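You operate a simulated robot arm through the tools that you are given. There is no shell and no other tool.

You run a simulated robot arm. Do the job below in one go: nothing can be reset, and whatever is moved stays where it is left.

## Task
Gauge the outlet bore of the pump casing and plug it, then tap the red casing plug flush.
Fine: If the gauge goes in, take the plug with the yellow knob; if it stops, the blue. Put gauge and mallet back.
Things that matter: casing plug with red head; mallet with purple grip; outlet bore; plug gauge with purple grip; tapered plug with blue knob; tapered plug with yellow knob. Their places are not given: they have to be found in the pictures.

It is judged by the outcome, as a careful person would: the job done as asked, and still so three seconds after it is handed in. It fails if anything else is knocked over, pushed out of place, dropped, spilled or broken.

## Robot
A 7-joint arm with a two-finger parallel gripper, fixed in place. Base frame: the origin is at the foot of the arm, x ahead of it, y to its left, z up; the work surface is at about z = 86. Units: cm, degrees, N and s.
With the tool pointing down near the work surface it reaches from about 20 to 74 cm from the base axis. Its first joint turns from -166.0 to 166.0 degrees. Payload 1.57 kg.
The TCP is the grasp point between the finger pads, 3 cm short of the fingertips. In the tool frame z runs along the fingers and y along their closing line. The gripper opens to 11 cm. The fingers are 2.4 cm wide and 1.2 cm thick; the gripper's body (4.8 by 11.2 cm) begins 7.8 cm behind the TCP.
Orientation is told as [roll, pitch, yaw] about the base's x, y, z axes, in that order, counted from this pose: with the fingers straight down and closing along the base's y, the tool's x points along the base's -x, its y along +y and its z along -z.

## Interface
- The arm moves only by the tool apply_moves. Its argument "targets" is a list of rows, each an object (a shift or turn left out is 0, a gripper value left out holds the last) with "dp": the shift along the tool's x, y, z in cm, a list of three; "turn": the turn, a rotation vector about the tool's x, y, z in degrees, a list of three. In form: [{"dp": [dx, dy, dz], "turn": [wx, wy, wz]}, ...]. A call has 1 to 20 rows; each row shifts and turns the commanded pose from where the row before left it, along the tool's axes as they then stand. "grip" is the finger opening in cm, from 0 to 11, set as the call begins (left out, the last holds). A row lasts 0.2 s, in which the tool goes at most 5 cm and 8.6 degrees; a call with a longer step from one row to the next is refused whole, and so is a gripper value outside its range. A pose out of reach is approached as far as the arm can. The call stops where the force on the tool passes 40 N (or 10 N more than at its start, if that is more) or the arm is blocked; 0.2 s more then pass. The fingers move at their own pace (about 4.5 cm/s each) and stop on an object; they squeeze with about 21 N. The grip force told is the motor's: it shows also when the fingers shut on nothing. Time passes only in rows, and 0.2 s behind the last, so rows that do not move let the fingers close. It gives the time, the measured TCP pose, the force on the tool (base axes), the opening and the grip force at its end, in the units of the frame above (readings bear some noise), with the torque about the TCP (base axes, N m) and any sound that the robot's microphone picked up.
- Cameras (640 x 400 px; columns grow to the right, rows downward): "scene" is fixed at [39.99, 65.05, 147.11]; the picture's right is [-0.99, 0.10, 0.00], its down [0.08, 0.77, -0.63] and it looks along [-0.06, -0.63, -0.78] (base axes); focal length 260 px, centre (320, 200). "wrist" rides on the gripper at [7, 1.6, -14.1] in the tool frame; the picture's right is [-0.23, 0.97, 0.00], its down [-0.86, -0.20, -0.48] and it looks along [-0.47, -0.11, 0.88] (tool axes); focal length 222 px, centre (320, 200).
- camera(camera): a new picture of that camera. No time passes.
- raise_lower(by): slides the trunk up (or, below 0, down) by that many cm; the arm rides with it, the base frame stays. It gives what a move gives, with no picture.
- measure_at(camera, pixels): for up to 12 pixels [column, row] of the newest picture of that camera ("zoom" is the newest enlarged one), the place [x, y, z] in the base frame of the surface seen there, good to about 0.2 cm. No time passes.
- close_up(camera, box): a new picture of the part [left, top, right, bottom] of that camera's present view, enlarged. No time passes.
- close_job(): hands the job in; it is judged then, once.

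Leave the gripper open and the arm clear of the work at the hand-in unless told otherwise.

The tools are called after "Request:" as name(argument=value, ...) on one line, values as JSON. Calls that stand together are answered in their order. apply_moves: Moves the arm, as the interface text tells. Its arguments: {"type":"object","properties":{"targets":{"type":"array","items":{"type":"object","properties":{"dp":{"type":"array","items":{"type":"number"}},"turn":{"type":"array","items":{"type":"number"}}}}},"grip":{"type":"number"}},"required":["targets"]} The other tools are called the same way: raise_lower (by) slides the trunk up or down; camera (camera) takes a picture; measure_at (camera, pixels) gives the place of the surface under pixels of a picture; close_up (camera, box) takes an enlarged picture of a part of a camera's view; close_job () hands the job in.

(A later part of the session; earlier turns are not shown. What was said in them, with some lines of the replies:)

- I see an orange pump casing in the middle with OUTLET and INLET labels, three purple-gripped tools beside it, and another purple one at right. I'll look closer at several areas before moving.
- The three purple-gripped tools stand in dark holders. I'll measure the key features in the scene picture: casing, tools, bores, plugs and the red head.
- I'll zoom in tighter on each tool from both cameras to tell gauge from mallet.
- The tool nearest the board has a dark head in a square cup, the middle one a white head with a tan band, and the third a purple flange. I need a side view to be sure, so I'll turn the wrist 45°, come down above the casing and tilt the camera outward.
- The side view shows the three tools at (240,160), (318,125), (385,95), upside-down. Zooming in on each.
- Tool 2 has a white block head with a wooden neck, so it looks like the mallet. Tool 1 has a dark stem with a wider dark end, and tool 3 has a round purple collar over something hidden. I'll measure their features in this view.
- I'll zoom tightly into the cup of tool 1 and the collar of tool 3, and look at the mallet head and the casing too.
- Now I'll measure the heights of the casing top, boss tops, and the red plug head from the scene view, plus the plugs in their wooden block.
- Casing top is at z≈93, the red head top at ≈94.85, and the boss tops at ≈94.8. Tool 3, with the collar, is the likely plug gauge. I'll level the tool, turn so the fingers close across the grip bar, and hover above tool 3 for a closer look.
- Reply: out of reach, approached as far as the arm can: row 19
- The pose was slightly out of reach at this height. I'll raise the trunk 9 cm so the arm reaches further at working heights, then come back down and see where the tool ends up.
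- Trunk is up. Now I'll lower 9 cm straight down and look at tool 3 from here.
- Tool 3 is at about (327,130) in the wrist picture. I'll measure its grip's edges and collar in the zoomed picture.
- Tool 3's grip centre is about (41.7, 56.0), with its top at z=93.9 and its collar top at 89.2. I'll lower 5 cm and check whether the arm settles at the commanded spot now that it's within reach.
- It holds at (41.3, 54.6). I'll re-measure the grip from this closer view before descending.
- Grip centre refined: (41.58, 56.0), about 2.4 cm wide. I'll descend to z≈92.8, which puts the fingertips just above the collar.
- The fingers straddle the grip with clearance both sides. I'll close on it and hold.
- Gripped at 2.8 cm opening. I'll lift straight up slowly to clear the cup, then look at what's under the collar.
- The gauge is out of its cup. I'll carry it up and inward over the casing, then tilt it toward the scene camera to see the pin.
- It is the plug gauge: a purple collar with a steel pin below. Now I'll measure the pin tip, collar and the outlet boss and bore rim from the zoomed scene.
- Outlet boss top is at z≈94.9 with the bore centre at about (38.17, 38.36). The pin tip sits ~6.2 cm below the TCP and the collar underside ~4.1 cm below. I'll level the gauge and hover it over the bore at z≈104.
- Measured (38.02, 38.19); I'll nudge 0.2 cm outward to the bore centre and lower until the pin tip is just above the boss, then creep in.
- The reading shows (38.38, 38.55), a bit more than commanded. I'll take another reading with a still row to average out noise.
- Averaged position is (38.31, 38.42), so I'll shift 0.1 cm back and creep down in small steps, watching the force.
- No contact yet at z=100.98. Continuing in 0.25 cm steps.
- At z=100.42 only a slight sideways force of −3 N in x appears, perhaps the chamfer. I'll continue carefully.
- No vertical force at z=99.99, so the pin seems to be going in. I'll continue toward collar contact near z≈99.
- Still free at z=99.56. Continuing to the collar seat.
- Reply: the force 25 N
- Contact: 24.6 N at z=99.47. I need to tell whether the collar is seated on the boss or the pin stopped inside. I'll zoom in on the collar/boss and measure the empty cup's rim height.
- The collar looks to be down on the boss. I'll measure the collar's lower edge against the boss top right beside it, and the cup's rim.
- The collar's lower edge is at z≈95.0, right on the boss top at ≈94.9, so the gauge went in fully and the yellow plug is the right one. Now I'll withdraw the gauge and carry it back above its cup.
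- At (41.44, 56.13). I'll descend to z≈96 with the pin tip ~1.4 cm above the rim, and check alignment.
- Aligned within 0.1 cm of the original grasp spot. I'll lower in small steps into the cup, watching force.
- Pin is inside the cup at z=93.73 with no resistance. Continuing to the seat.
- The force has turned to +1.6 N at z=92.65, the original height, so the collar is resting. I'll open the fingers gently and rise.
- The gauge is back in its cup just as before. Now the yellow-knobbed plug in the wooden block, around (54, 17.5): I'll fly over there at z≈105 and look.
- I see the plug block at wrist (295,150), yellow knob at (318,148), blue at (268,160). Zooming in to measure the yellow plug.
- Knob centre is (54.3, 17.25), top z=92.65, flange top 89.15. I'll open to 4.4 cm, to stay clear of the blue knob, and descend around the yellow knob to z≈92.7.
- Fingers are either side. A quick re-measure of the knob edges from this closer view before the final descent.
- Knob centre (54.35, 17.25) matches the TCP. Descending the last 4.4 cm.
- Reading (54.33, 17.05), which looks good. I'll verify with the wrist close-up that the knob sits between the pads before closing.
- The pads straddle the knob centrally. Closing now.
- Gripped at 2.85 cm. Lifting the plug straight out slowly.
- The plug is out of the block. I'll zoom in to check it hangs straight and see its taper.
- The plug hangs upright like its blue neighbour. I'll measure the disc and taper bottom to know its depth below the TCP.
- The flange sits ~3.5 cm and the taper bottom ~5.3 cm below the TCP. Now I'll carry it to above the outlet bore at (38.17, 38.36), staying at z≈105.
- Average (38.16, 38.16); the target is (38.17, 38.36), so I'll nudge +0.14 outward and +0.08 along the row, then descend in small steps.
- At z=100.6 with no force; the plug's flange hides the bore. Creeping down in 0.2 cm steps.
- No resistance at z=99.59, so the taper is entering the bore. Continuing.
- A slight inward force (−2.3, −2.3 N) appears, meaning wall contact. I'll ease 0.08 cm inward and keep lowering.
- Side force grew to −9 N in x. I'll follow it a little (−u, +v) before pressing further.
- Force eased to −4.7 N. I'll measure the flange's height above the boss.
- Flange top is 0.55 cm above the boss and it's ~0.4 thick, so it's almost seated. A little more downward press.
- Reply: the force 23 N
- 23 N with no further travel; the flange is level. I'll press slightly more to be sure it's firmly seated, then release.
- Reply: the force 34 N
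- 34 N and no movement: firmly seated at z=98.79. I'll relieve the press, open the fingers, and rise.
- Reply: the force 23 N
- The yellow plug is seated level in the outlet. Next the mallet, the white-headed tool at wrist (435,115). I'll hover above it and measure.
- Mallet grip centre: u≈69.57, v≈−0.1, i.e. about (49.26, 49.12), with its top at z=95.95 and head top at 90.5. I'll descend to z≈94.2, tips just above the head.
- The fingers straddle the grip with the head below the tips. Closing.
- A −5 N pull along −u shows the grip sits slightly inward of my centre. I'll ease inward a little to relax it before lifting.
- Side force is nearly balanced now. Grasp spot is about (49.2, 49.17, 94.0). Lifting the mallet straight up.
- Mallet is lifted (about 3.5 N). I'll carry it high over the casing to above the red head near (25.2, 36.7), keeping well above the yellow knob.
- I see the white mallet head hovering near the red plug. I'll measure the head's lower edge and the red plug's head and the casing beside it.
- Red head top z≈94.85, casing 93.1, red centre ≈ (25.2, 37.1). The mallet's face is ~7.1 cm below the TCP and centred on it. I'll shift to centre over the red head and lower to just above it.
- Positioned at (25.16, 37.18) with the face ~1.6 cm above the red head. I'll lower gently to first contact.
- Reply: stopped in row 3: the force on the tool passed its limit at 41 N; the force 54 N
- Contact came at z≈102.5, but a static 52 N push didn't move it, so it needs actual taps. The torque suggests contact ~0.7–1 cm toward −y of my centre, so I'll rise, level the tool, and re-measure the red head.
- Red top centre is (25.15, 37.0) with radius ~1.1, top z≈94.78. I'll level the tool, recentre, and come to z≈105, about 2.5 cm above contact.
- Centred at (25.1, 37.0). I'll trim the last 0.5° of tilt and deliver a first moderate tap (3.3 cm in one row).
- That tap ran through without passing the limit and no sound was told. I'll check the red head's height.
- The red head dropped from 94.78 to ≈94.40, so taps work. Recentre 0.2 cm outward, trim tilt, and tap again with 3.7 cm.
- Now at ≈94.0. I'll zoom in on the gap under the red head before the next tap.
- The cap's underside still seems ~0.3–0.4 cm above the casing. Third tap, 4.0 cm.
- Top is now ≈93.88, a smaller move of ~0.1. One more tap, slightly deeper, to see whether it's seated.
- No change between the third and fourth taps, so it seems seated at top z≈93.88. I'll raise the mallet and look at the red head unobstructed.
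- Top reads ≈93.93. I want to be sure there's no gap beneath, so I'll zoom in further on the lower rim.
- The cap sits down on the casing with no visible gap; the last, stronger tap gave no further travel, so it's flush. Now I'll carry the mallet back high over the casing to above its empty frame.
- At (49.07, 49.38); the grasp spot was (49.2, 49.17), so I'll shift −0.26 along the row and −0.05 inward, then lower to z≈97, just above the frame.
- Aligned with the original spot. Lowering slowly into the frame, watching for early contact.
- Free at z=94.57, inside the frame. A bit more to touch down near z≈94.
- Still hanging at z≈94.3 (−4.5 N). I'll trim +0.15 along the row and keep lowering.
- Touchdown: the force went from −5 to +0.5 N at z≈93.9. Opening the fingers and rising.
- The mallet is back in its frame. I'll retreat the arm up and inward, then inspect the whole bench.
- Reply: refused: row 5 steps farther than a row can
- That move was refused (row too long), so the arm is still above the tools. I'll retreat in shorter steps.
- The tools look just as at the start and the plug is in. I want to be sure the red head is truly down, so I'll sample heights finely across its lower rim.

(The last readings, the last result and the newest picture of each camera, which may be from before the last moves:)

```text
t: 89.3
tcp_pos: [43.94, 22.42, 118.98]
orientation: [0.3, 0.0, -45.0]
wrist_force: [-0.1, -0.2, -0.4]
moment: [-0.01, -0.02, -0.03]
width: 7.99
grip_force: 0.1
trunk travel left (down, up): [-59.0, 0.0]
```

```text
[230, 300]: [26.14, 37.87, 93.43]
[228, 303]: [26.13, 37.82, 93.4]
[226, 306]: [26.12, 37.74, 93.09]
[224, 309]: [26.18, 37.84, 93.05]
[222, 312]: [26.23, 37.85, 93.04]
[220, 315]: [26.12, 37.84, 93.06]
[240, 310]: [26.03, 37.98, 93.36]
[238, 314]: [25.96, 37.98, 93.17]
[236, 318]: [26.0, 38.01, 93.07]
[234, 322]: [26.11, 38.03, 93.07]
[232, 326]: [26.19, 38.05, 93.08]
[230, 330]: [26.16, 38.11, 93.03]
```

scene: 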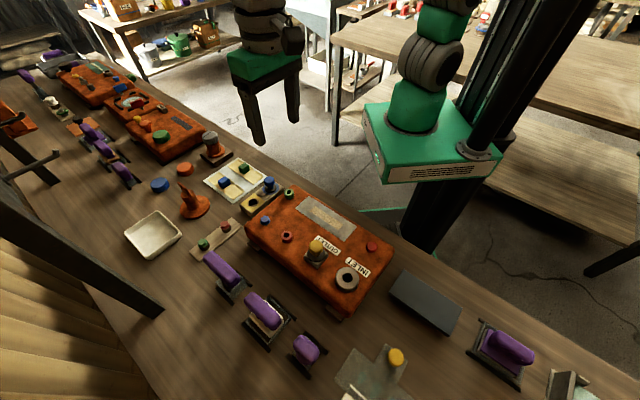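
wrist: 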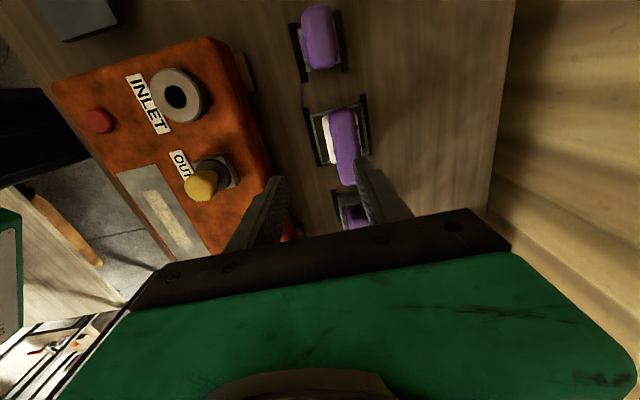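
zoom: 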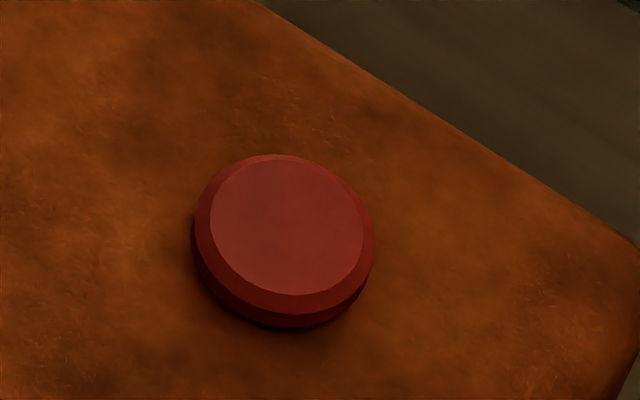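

There's a sudden height jump at the rim, from ≈93.38 to ≈93.1, hinting at a remaining gap of ~0.25 cm under the cap. I'll get a flatter side view of it with the wrist camera: move near the red plug and tilt.

Request:
apply_moves(targets=[{"dp": [4.2, -0.5, -1]}, {"dp": [4.2, -0.5, 0]}, {"dp": [4.2, -0.5, 1]}, {"dp": [4.2, -0.5, 2]}, {"dp": [4.2, -0.5, 2]}, {"dp": [4.2, -0.5, 2]}, {"turn": [0, -8, 0]}, {"turn": [0, -8, 0]}, {"turn": [0, -8, 0]}, {"turn": [0, -8, 0]}, {"turn": [0, -8, 0]}, {"turn": [0, -8, 0]}, {"dp": [0, 0, 0]}], grip=11)

Request:
camera(camera="wrist")

Request:
camera(camera="scene")

```text
t: 92.1
tcp_pos: [23.92, 36.4, 110.42]
orientation: [0.3, -38.6, -45.1]
wrist_force: [-0.4, 0.8, 0.1]
moment: [-0.04, -0.04, -0.03]
width: 10.99
grip_force: 0.0
out of reach, approached as far as the arm can: row 11, 12
trunk travel left (down, up): [-59.0, 0.0]
```

```text
taken
```

wrist: 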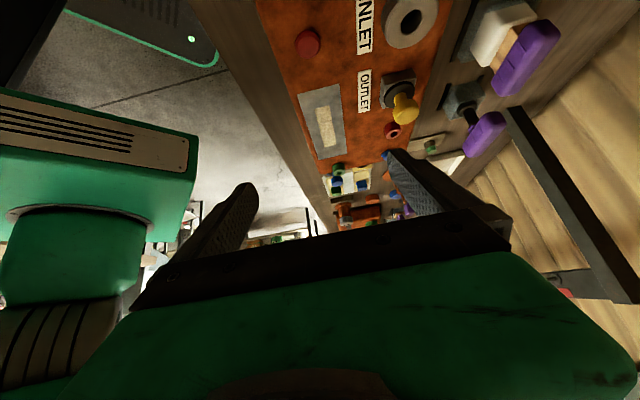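

```text
taken
```

scene: 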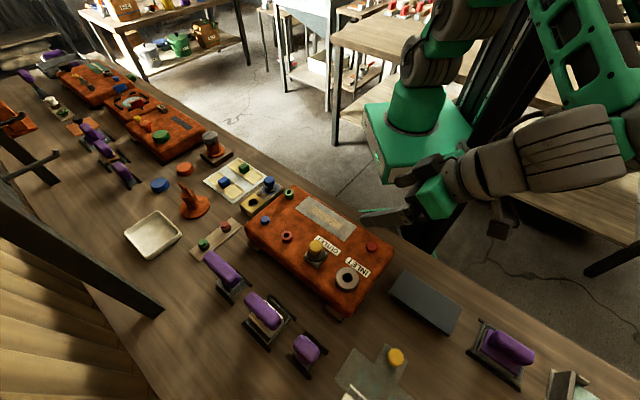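

The red head shows at (307,43) in the wrist picture. Zooming in on it.

Request:
close_up(camera="wrist", box=[290, 25, 325, 60])

Request:
measure_at(camera="zoom", pixels=[[320, 200], [300, 120], [300, 100], [300, 80], [300, 60], [320, 260], [200, 100], [420, 120], [320, 300], [250, 200], [390, 200], [310, 140]])

```text
11.43 times, centred on (308, 42) of wrist
```

zoom: 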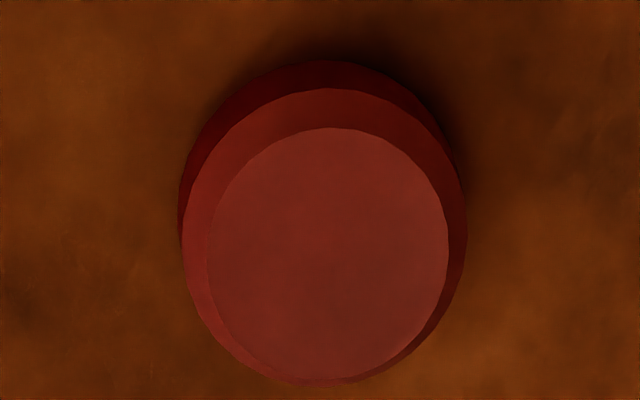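

```text
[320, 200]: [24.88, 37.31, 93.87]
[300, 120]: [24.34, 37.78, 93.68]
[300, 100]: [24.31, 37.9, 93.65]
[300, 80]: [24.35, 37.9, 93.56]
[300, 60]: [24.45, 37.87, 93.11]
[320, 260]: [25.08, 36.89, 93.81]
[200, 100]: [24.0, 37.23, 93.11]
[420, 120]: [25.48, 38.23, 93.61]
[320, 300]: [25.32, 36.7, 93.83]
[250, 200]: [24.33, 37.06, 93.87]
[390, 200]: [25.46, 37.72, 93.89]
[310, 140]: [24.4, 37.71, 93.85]
```

I'll sample finely across the cap's near side here, from the chamfer down to the casing.

Request:
measure_at(camera="zoom", pixels=[[330, 90], [330, 85], [330, 80], [330, 76], [330, 72], [330, 68], [330, 65], [330, 62], [330, 59], [330, 56], [330, 52], [330, 45]])

Request:
measure_at(camera="zoom", pixels=[[280, 90], [278, 85], [276, 80], [274, 76], [272, 72], [270, 68], [380, 92], [382, 88], [384, 84], [386, 80], [388, 76], [390, 70]])

```text
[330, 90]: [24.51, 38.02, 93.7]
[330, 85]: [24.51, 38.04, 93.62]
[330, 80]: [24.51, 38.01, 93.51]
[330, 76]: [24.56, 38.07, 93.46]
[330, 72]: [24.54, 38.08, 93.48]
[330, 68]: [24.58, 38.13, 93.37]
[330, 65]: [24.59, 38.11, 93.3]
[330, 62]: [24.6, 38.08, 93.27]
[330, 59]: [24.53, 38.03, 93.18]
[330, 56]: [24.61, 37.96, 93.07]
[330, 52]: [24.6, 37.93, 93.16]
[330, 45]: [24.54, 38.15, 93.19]
```

```text
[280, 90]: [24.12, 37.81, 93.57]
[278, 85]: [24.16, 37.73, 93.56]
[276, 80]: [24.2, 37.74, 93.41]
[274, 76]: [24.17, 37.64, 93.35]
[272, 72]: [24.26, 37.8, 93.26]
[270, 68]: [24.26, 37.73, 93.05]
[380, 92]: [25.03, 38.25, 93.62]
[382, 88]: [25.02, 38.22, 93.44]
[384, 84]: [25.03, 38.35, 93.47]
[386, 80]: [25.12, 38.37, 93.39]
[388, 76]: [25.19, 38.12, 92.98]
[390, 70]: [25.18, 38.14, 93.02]
```

This view is still steep (~58°). I'll lower the tilted tool about 9 cm vertically for a flatter look, keeping the open fingertips well above the casing.

Request:
apply_moves(targets=[{"dp": [1.87, 0, 2.34]}, {"dp": [1.87, 0, 2.34]}, {"dp": [1.87, 0, 2.34]}, {"dp": [0, 0, 0]}], grip=11)

Request:
camera(camera="wrist")

```text
t: 93.1
tcp_pos: [23.92, 36.35, 101.51]
orientation: [0.4, -38.5, -45.2]
wrist_force: [-0.1, -0.7, 0.7]
moment: [0.04, -0.02, 0.07]
width: 11.0
grip_force: 0.0
trunk travel left (down, up): [-59.0, 0.0]
```

```text
taken
```

wrist: 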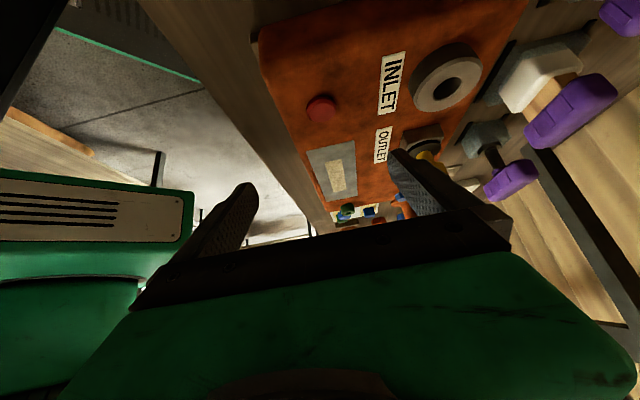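

The red head is at (321,108) in a flatter view. Zooming in and sampling its near side.

Request:
close_up(camera="wrist", box=[303, 92, 339, 124])

Request:
measure_at(camera="zoom", pixels=[[320, 150], [320, 130], [320, 120], [320, 110], [320, 105], [320, 100], [320, 95], [320, 90], [320, 85], [320, 80], [320, 75], [320, 65]])

```text
12.50 times, centred on (321, 108) of wrist
```

zoom: 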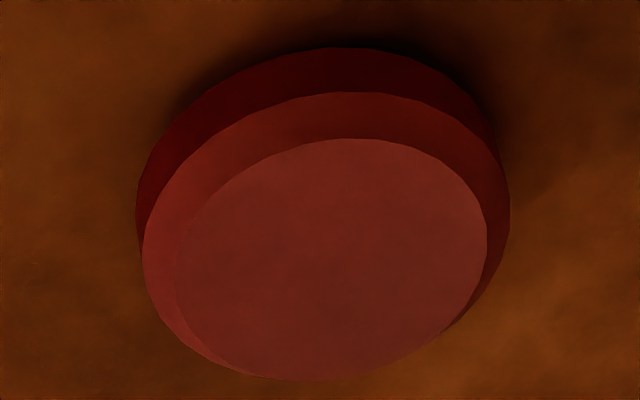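

```text
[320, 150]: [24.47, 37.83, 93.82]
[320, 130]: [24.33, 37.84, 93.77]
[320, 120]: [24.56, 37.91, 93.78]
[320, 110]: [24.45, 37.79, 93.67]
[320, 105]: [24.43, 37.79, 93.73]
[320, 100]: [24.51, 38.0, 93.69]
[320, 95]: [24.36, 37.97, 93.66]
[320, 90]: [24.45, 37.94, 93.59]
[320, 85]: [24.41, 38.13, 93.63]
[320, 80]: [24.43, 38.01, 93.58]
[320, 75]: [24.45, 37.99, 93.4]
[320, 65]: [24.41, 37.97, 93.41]
```

Now sampling right across the lower silhouette at zoom row ≈50.

Request:
measure_at(camera="zoom", pixels=[[330, 62], [330, 59], [330, 56], [330, 54], [330, 52], [330, 50], [330, 48], [330, 46], [330, 44], [330, 41], [330, 37], [330, 30]])

Request:
measure_at(camera="zoom", pixels=[[370, 60], [370, 56], [370, 53], [370, 50], [370, 47], [370, 44], [260, 75], [260, 70], [260, 65], [260, 61], [260, 57], [260, 50]])

```text
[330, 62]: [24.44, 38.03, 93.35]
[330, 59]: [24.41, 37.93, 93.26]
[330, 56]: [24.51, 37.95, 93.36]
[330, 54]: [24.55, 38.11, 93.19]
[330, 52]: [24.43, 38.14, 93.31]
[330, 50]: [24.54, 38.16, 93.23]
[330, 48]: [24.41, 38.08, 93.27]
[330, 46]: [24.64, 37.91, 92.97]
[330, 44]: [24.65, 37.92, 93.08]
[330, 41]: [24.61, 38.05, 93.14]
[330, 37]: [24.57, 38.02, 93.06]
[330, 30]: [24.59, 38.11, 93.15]
```

```text
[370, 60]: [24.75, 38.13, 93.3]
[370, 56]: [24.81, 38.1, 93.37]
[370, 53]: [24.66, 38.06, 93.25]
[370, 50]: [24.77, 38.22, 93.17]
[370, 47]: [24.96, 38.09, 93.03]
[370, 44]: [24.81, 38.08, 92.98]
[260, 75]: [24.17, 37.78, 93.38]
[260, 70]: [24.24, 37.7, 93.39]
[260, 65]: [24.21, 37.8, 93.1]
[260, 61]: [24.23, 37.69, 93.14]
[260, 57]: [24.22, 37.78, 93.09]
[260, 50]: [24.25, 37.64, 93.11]
```

Three views agree on a small gap (~0.2 cm) under the cap, though the last tap gave no motion. To be certain, I'll fetch the mallet again for a firmer tap. First rise and level the tool.

Request:
apply_moves(targets=[{"dp": [-1.87, 0, -2.34]}, {"dp": [-1.87, 0, -2.34]}, {"dp": [-1.87, 0, -2.34]}, {"turn": [0, 7.7, 0]}, {"turn": [0, 7.7, 0]}, {"turn": [0, 7.7, 0]}, {"turn": [0, 7.7, 0]}, {"turn": [0, 7.7, 0]}, {"dp": [0, 0, 0]}, {"dp": [0, 0, 0]}], grip=5.5)

```text
t: 95.3
tcp_pos: [23.91, 36.4, 110.51]
orientation: [0.3, 0.1, -45.0]
wrist_force: [-0.7, 0.2, 0.0]
moment: [0.0, -0.02, -0.01]
width: 5.48
grip_force: 0.0
trunk travel left (down, up): [-59.0, 0.0]
```

Level again. Flying back over to the mallet, descending only past the yellow knob.

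Request:
apply_moves(targets=[{"dp": [-1.27, 3.84, 0], "turn": [0.14, -0.28, 0]}, {"dp": [-1.27, 3.84, 0]}, {"dp": [-1.27, 3.84, 0]}, {"dp": [-1.27, 3.84, 0]}, {"dp": [-1.27, 3.84, 2]}, {"dp": [-1.27, 3.84, 2]}, {"dp": [-1.27, 3.84, 2]}, {"dp": [0, 0, 0]}, {"dp": [0, 0, 0]}], grip=5.5)

Request:
close_up(camera="wrist", box=[250, 70, 410, 220])

Request:
measure_at(camera="zoom", pixels=[[280, 150], [332, 145], [287, 200], [345, 195], [298, 260], [357, 250], [300, 115], [335, 300], [315, 200], [300, 130], [330, 290], [330, 250]])

```text
t: 97.3
tcp_pos: [48.94, 49.21, 104.62]
orientation: [0.3, -0.2, -45.0]
wrist_force: [-0.8, -0.4, 0.2]
moment: [-0.02, 0.01, -0.02]
width: 5.48
grip_force: 0.1
trunk travel left (down, up): [-59.0, 0.0]
```

```text
2.67 times, centred on (330, 145) of wrist
```

zoom: 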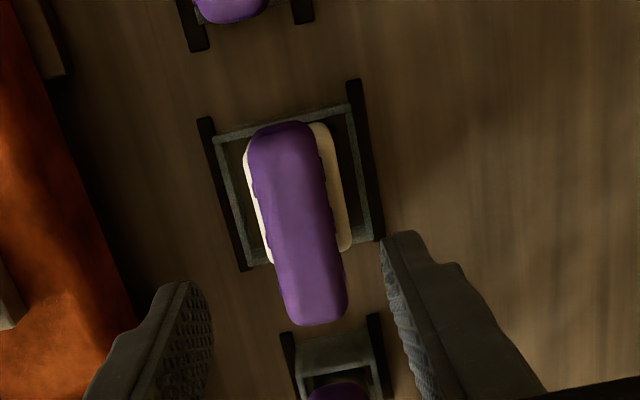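

```text
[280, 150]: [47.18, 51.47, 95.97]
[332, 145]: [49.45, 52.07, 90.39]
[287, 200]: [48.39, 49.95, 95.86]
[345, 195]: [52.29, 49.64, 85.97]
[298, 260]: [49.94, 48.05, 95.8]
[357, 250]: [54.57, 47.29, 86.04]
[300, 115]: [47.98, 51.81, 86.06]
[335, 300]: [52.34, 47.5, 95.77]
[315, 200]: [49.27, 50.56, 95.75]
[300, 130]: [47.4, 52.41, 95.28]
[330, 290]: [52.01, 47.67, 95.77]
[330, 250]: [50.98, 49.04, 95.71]
```

Measuring the grip edges at its present spot.

Request:
measure_at(camera="zoom", pixels=[[254, 160], [313, 155], [268, 220], [326, 215], [280, 280], [340, 270], [280, 126], [315, 320], [300, 250], [285, 200], [247, 180], [345, 200]])

```text
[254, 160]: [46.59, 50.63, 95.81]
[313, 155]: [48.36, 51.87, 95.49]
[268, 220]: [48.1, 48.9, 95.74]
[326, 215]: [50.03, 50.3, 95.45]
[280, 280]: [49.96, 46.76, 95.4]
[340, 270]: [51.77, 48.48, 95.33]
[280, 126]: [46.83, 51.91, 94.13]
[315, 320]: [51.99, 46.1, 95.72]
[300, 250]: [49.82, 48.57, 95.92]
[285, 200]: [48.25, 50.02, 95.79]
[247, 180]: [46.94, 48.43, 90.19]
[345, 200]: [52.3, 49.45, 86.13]
```

Grip centre now u≈69.7, v≈−0.2. Descending to z≈94 around it.

Request:
apply_moves(targets=[{"dp": [-0.34, 0.28, 2], "turn": [0.35, -0.07, 0]}, {"dp": [0, 0, 3]}, {"dp": [0, 0, 2.6]}, {"dp": [0, 0, 1.5]}, {"dp": [0, 0, 1.0]}, {"dp": [0, 0, 0.4]}, {"dp": [0, 0, 0]}], grip=5.5)

Request:
close_up(camera="wrist", box=[240, 100, 400, 240])

```text
t: 98.9
tcp_pos: [49.61, 49.03, 94.17]
orientation: [-0.1, -0.4, -45.0]
wrist_force: [-0.1, 0.5, 0.1]
moment: [0.0, 0.04, -0.01]
width: 5.49
grip_force: 0.0
trunk travel left (down, up): [-59.0, 0.0]
```

```text
2.86 times, centred on (320, 170) of wrist
```

zoom: 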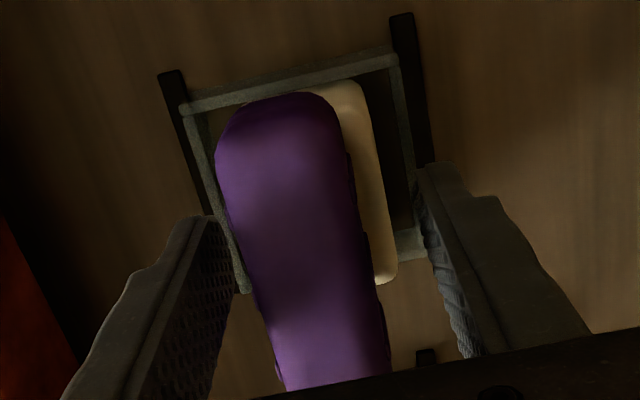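

Small trims: +0.2 along the row, −0.1 inward, level the 0.4° tilt, then close.

Request:
apply_moves(targets=[{"dp": [0.2, -0.12, 0.1], "turn": [0.2, 0.35, 0]}, {"dp": [0, 0, 0]}, {"dp": [0, 0, 0]}], grip=5.5)

Request:
apply_moves(targets=[{"dp": [0, 0, 0]}, {"dp": [0, 0, 0]}, {"dp": [0, 0, 0]}, {"dp": [0, 0, 0]}], grip=0)

```text
t: 99.7
tcp_pos: [49.49, 49.11, 94.14]
orientation: [-0.4, 0.0, -45.0]
wrist_force: [0.4, 0.1, -0.2]
moment: [0.02, 0.02, -0.04]
width: 5.52
grip_force: 0.0
trunk travel left (down, up): [-59.0, 0.0]
```

```text
t: 100.7
tcp_pos: [49.45, 49.14, 93.98]
orientation: [-0.4, 0.1, -44.9]
wrist_force: [-0.8, -0.8, 1.7]
moment: [-0.05, 0.07, -0.01]
width: 2.79
grip_force: 20.8
trunk travel left (down, up): [-59.0, 0.0]
```

Gripped. Lifting and carrying back over to the red plug, high over the yellow knob.

Request:
apply_moves(targets=[{"dp": [0, 0, -0.4]}, {"dp": [0, 0, -0.8]}, {"dp": [0, 0, -1.5]}, {"dp": [0, 0, -2.5]}, {"dp": [0, 0, -3]}, {"dp": [0, -1, -3.5]}, {"dp": [1, -2.2, -3]}, {"dp": [2, -3, 0]}, {"dp": [2, -3.5, 0]}, {"dp": [2, -3.9, 0]}, {"dp": [1.6, -4, 0]}, {"dp": [0, -4, 0]}, {"dp": [0, -4.1, 0]}, {"dp": [0, 0, 0]}, {"dp": [0, 0, 0]}], grip=0)

Request:
apply_moves(targets=[{"dp": [0, 0, 0]}], grip=0)

Request:
close_up(camera="scene", box=[320, 190, 420, 280])

```text
t: 103.9
tcp_pos: [25.32, 36.97, 108.89]
orientation: [-0.4, 0.0, -45.0]
wrist_force: [0.2, -0.3, -4.5]
moment: [-0.02, 0.03, 0.03]
width: 2.78
grip_force: 21.0
trunk travel left (down, up): [-59.0, 0.0]
```

```text
t: 104.3
tcp_pos: [25.49, 36.99, 108.9]
orientation: [-0.4, 0.0, -44.9]
wrist_force: [0.2, 0.3, -4.6]
moment: [0.05, 0.0, 0.0]
width: 2.77
grip_force: 21.1
trunk travel left (down, up): [-59.0, 0.0]
```

```text
4.44 times, centred on (370, 235) of scene
```

zoom: 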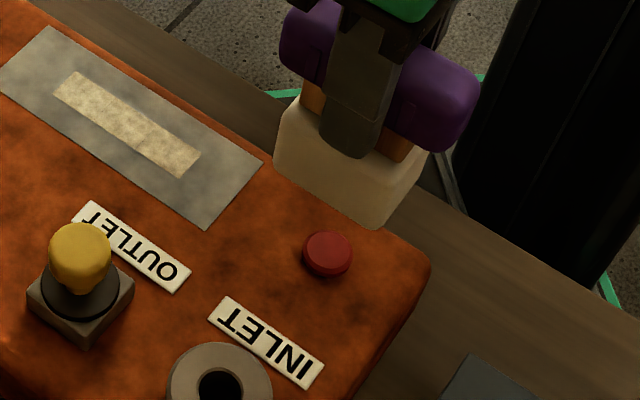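

I'll centre (+0.2, −0.15), level the roll, and come down to z≈105, then deliver a firmer tap of 4.8 cm in one row.

Request:
apply_moves(targets=[{"dp": [0.2, -0.15, 1.9], "turn": [-0.28, 0.28, 0]}, {"dp": [0, 0, 2]}, {"dp": [0, 0, 0]}, {"dp": [0, 0, 0]}], grip=0)

Request:
apply_moves(targets=[{"dp": [0, 0, 0]}, {"dp": [0, 0, 4.8]}, {"dp": [0, 0, -4.8]}, {"dp": [0, 0, 0]}], grip=0)

Request:
close_up(camera="scene", box=[362, 232, 390, 257])

Request:
measure_at(camera="zoom", pixels=[[240, 270], [240, 280], [240, 285], [240, 290], [190, 260], [200, 270], [260, 290], [210, 260], [240, 318], [240, 324], [240, 330], [240, 345]])

```text
t: 105.3
tcp_pos: [24.88, 37.0, 105.04]
orientation: [-0.2, 0.2, -44.9]
wrist_force: [-0.1, 0.0, -4.9]
moment: [0.03, -0.01, -0.03]
width: 2.81
grip_force: 21.0
trunk travel left (down, up): [-59.0, 0.0]
```

```text
t: 106.3
tcp_pos: [25.1, 37.12, 104.99]
orientation: [-0.3, 0.2, -45.1]
wrist_force: [-0.3, -0.6, -4.5]
moment: [-0.02, 0.01, 0.01]
width: 2.8
grip_force: 20.9
trunk travel left (down, up): [-59.0, 0.0]
```

```text
16.00 times, centred on (376, 244) of scene
```

zoom: 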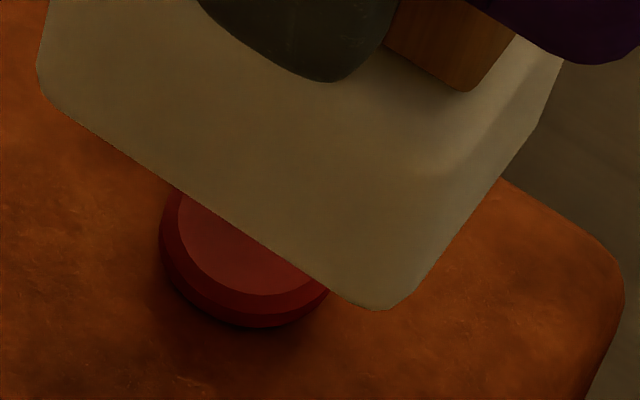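

```text
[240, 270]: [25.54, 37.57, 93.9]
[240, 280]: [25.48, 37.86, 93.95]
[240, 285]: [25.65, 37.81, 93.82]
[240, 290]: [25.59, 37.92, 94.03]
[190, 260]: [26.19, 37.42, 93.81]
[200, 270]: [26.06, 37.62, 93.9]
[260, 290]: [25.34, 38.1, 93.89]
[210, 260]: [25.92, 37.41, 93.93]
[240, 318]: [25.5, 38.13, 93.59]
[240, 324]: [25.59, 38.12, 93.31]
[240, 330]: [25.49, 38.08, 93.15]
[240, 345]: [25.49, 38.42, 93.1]
```

No change at all: the top stays at 93.9 even with a firmer tap, so it's on its stop. The 0.2 cm "gap" matches a bevel on the cap's lower edge mirroring the upper one (0.8 cm cap on casing at 93.1). It's flush. Returning the mallet now.

Request:
apply_moves(targets=[{"dp": [0, 0, -2.5], "turn": [-0.35, 0.07, 0]}, {"dp": [0, 0, -2.5]}, {"dp": [-1.24, 3.69, 0]}, {"dp": [-1.24, 3.69, 0]}, {"dp": [-1.24, 3.69, 0]}, {"dp": [-1.24, 3.69, 0]}, {"dp": [-1.24, 3.69, 1.5]}, {"dp": [-1.24, 3.69, 2]}, {"dp": [-1.26, 3.66, 2.5]}, {"dp": [0, 0, 0]}, {"dp": [0, 0, 0]}], grip=0)

Request:
apply_moves(targets=[{"dp": [0, 0, 0]}], grip=0)

Request:
apply_moves(targets=[{"dp": [0, 0, 0]}], grip=0)

```text
t: 108.7
tcp_pos: [49.47, 49.31, 104.0]
orientation: [0.1, 0.3, -45.0]
wrist_force: [0.5, -0.3, -3.9]
moment: [0.04, -0.04, 0.05]
width: 2.77
grip_force: 21.3
trunk travel left (down, up): [-59.0, 0.0]
```

```text
t: 109.1
tcp_pos: [49.49, 49.28, 104.06]
orientation: [0.2, 0.3, -44.9]
wrist_force: [-0.6, 0.7, -4.5]
moment: [0.03, 0.01, 0.04]
width: 2.8
grip_force: 20.9
trunk travel left (down, up): [-59.0, 0.0]
```

```text
t: 109.5
tcp_pos: [49.42, 49.26, 103.99]
orientation: [0.2, 0.3, -44.9]
wrist_force: [0.0, 0.4, -3.3]
moment: [0.03, -0.01, 0.01]
width: 2.81
grip_force: 20.5
trunk travel left (down, up): [-59.0, 0.0]
```

Near the frame at (49.46, 49.28). I'll shift 0.18 inward to the original spot, level, and descend in stages.

Request:
apply_moves(targets=[{"dp": [0, -0.18, 2], "turn": [-0.07, -0.35, 0]}, {"dp": [0, 0, 2.5]}, {"dp": [0, 0, 2.1]}, {"dp": [0, 0, 0]}, {"dp": [0, 0, 0]}], grip=0)

Request:
close_up(camera="wrist", box=[240, 80, 400, 240])

Request:
apply_moves(targets=[{"dp": [0, 0, 0.6]}, {"dp": [0, 0, 0.6]}, {"dp": [0, 0, 0.5]}, {"dp": [0, 0, 0.4]}, {"dp": [0, 0, 0]}], grip=0)

```text
t: 110.7
tcp_pos: [49.49, 49.06, 97.42]
orientation: [0.3, 0.0, -45.1]
wrist_force: [-1.4, -0.8, -4.2]
moment: [0.02, -0.02, 0.01]
width: 2.82
grip_force: 21.2
trunk travel left (down, up): [-59.0, 0.0]
```

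```text
2.50 times, centred on (320, 160) of wrist
```

zoom: 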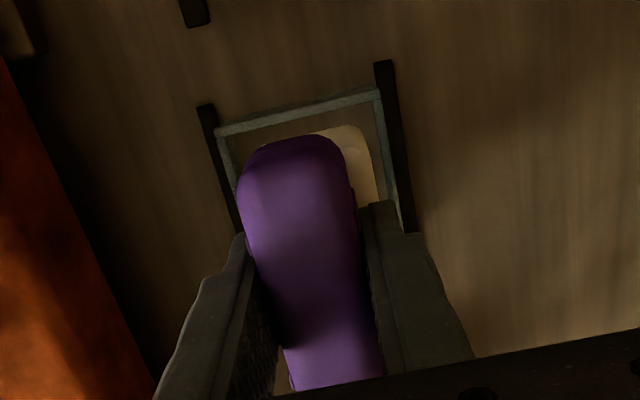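

```text
t: 111.9
tcp_pos: [49.33, 49.15, 95.36]
orientation: [0.3, 0.0, -45.1]
wrist_force: [0.8, -0.4, -4.0]
moment: [0.01, 0.01, 0.02]
width: 2.78
grip_force: 21.1
trunk travel left (down, up): [-59.0, 0.0]
```

No contact at z=95.36; the head is entering the frame. Continuing gently to touchdown near z≈93.9.

Request:
apply_moves(targets=[{"dp": [0, 0, 0.4]}, {"dp": [0, 0, 0.4]}, {"dp": [0, 0, 0.2]}, {"dp": [0, 0, 0]}], grip=0)

Request:
apply_moves(targets=[{"dp": [0, 0, 0.15]}, {"dp": [0, 0, 0]}], grip=0)

Request:
apply_moves(targets=[{"dp": [0, 0, 0.12]}, {"dp": [0, 0, 0]}], grip=0)

```text
t: 112.9
tcp_pos: [49.37, 49.17, 94.36]
orientation: [0.1, 0.0, -45.0]
wrist_force: [-0.4, -0.6, -4.2]
moment: [-0.01, 0.03, -0.02]
width: 2.77
grip_force: 21.4
trunk travel left (down, up): [-59.0, 0.0]
```

```text
t: 113.5
tcp_pos: [49.37, 49.13, 94.28]
orientation: [0.2, 0.0, -45.0]
wrist_force: [-0.5, -0.7, -4.9]
moment: [0.01, 0.0, 0.04]
width: 2.8
grip_force: 20.9
trunk travel left (down, up): [-59.0, 0.0]
```

```text
t: 114.1
tcp_pos: [49.42, 49.09, 94.06]
orientation: [0.3, 0.1, -45.0]
wrist_force: [0.6, 0.0, -4.3]
moment: [-0.01, -0.01, -0.03]
width: 2.79
grip_force: 20.9
trunk travel left (down, up): [-59.0, 0.0]
```

Request:
apply_moves(targets=[{"dp": [0, 0, 0.12]}, {"dp": [0, 0, 0]}], grip=0)

```text
t: 114.7
tcp_pos: [49.29, 49.13, 94.02]
orientation: [0.2, 0.0, -44.9]
wrist_force: [-1.3, 0.4, -1.5]
moment: [0.02, 0.13, -0.02]
width: 2.78
grip_force: 20.8
trunk travel left (down, up): [-59.0, 0.0]
```

The weight is coming off (−1.5 N at z=94.0). One more small step, then release.

Request:
apply_moves(targets=[{"dp": [0, 0, 0.06]}, {"dp": [0, 0, 0]}], grip=0)

Request:
apply_moves(targets=[{"dp": [0, 0, 0]}, {"dp": [0, 0, 0]}, {"dp": [0, 0, 0]}], grip=5.5)

Request:
apply_moves(targets=[{"dp": [0, 0, -1]}, {"dp": [0, 0, -2]}, {"dp": [0, 0, -3]}, {"dp": [0, 0, -3]}, {"dp": [0, -2, -3]}, {"dp": [0, -2.5, -3]}, {"dp": [-1, -2.5, -3]}, {"dp": [-2, -2.5, -3]}, {"dp": [-3, -2.5, -2]}, {"dp": [-3, -2.5, 0]}, {"dp": [-3, -2.5, 0]}, {"dp": [-3, -2, 0]}, {"dp": [0, 0, 0]}], grip=5.5)

Request:
camera(camera="scene")

Request:
close_up(camera="scene", box=[190, 230, 350, 390])

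Request:
close_up(camera="scene", box=[230, 170, 410, 320])

```text
t: 115.3
tcp_pos: [49.34, 49.15, 94.04]
orientation: [0.4, 0.1, -45.0]
wrist_force: [-0.9, -1.5, 0.8]
moment: [-0.12, 0.15, 0.06]
width: 2.76
grip_force: 20.8
trunk travel left (down, up): [-59.0, 0.0]
```

```text
t: 116.1
tcp_pos: [49.39, 49.13, 93.88]
orientation: [0.3, 0.0, -45.0]
wrist_force: [-0.4, 0.2, -0.4]
moment: [-0.01, 0.0, 0.0]
width: 5.51
grip_force: 0.1
trunk travel left (down, up): [-59.0, 0.0]
```

```text
t: 118.9
tcp_pos: [46.46, 25.07, 116.93]
orientation: [0.3, 0.0, -44.9]
wrist_force: [-0.7, -0.3, 0.5]
moment: [-0.01, 0.0, 0.01]
width: 5.51
grip_force: 0.1
trunk travel left (down, up): [-59.0, 0.0]
```

```text
taken
```

scene: 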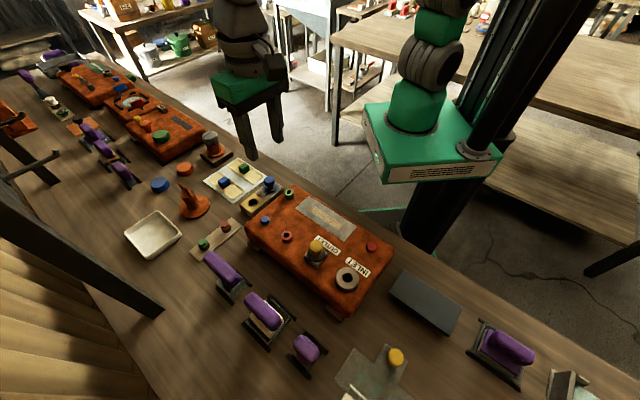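

```text
2.50 times, centred on (270, 310) of scene
```

zoom: 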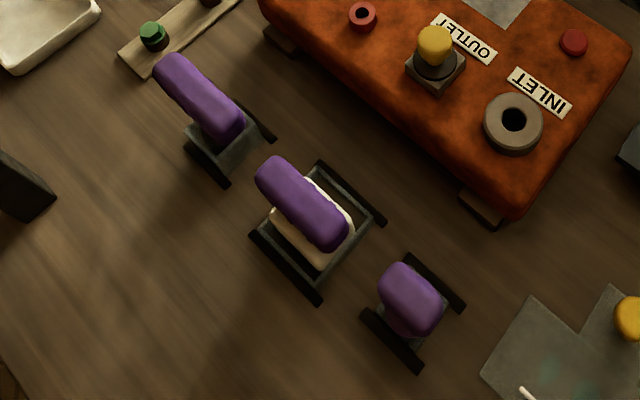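

```text
2.67 times, centred on (320, 245) of scene
```

zoom: 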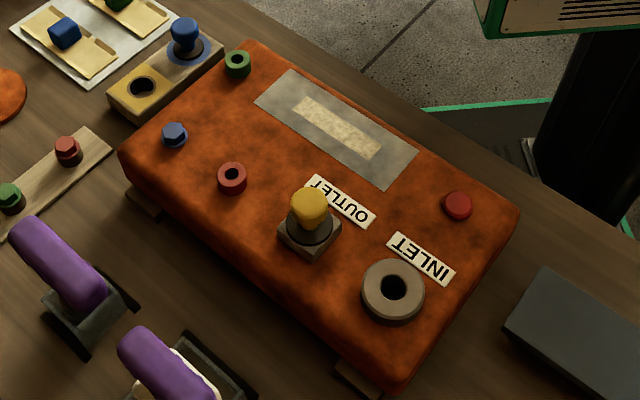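

Everything is in place: the gauge and mallet are in their holders and the red head is down. A last check that the yellow plug's flange sits level on the boss.

Request:
close_up(camera="scene", box=[300, 228, 335, 270])

Request:
measure_at(camera="zoom", pixels=[[315, 240], [250, 200], [390, 200], [270, 235], [370, 235], [320, 258], [320, 290], [240, 230], [410, 230], [320, 100], [280, 90], [360, 90]])

```text
9.52 times, centred on (318, 249) of scene
```

zoom: 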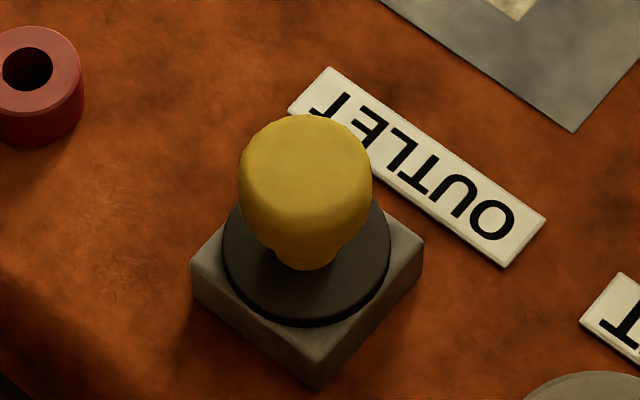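

```text
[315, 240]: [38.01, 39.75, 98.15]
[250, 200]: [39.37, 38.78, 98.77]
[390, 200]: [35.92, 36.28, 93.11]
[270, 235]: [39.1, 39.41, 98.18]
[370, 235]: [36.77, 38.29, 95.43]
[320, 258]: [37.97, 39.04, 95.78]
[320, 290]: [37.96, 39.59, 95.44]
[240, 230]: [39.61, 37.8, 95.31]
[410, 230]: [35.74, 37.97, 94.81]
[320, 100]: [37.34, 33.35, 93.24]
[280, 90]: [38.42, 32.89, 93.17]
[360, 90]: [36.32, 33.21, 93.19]
```

The plug is level and centred on the boss (flange at 95.3–95.4 all round). I'll open the gripper fully, then hand in.

Request:
apply_moves(targets=[{"dp": [0, 0, -1]}, {"dp": [0, 0, 0]}, {"dp": [0, 0, 0]}, {"dp": [0, 0, 0]}], grip=10.5)

```text
t: 119.9
tcp_pos: [46.42, 24.97, 118.0]
orientation: [0.3, 0.0, -45.0]
wrist_force: [-0.2, 0.1, 0.2]
moment: [0.02, -0.02, -0.01]
width: 10.49
grip_force: 0.0
trunk travel left (down, up): [-59.0, 0.0]
```

The gripper is open and the arm is clear at z=118. Gauging, plugging, tapping and putting back are all done, so I'm handing in.

Request:
close_job()

```text
The job is handed in.
```

The job is handed in: the outlet bore is gauged and plugged, and the red casing plug is tapped flush. I don't have a verdict from the judging.

- **Gauge:** It went into the outlet bore until its collar sat on the boss, so I used the plug with the yellow knob.
- **Yellow plug:** It is seated in the outlet bore. The flange was level, and it did not move under a 34 N press.
- **Red casing plug:** I tapped it down about 0.9 cm. It stopped moving after the third tap, and two firmer taps did not shift it. Measurements showed about 0.2 cm under the cap's rim. I took this to be a bevel on the cap's lower edge rather than a gap, but I could not see it directly.
- **Gauge and mallet:** Both are back in their holders. I fetched the mallet a second time for the last tap, and put it back again afterwards.

The other things on the bench looked as they did at the start in the final pictures. The trunk is still raised 9 cm. The gripper is open and the arm is clear of the work.
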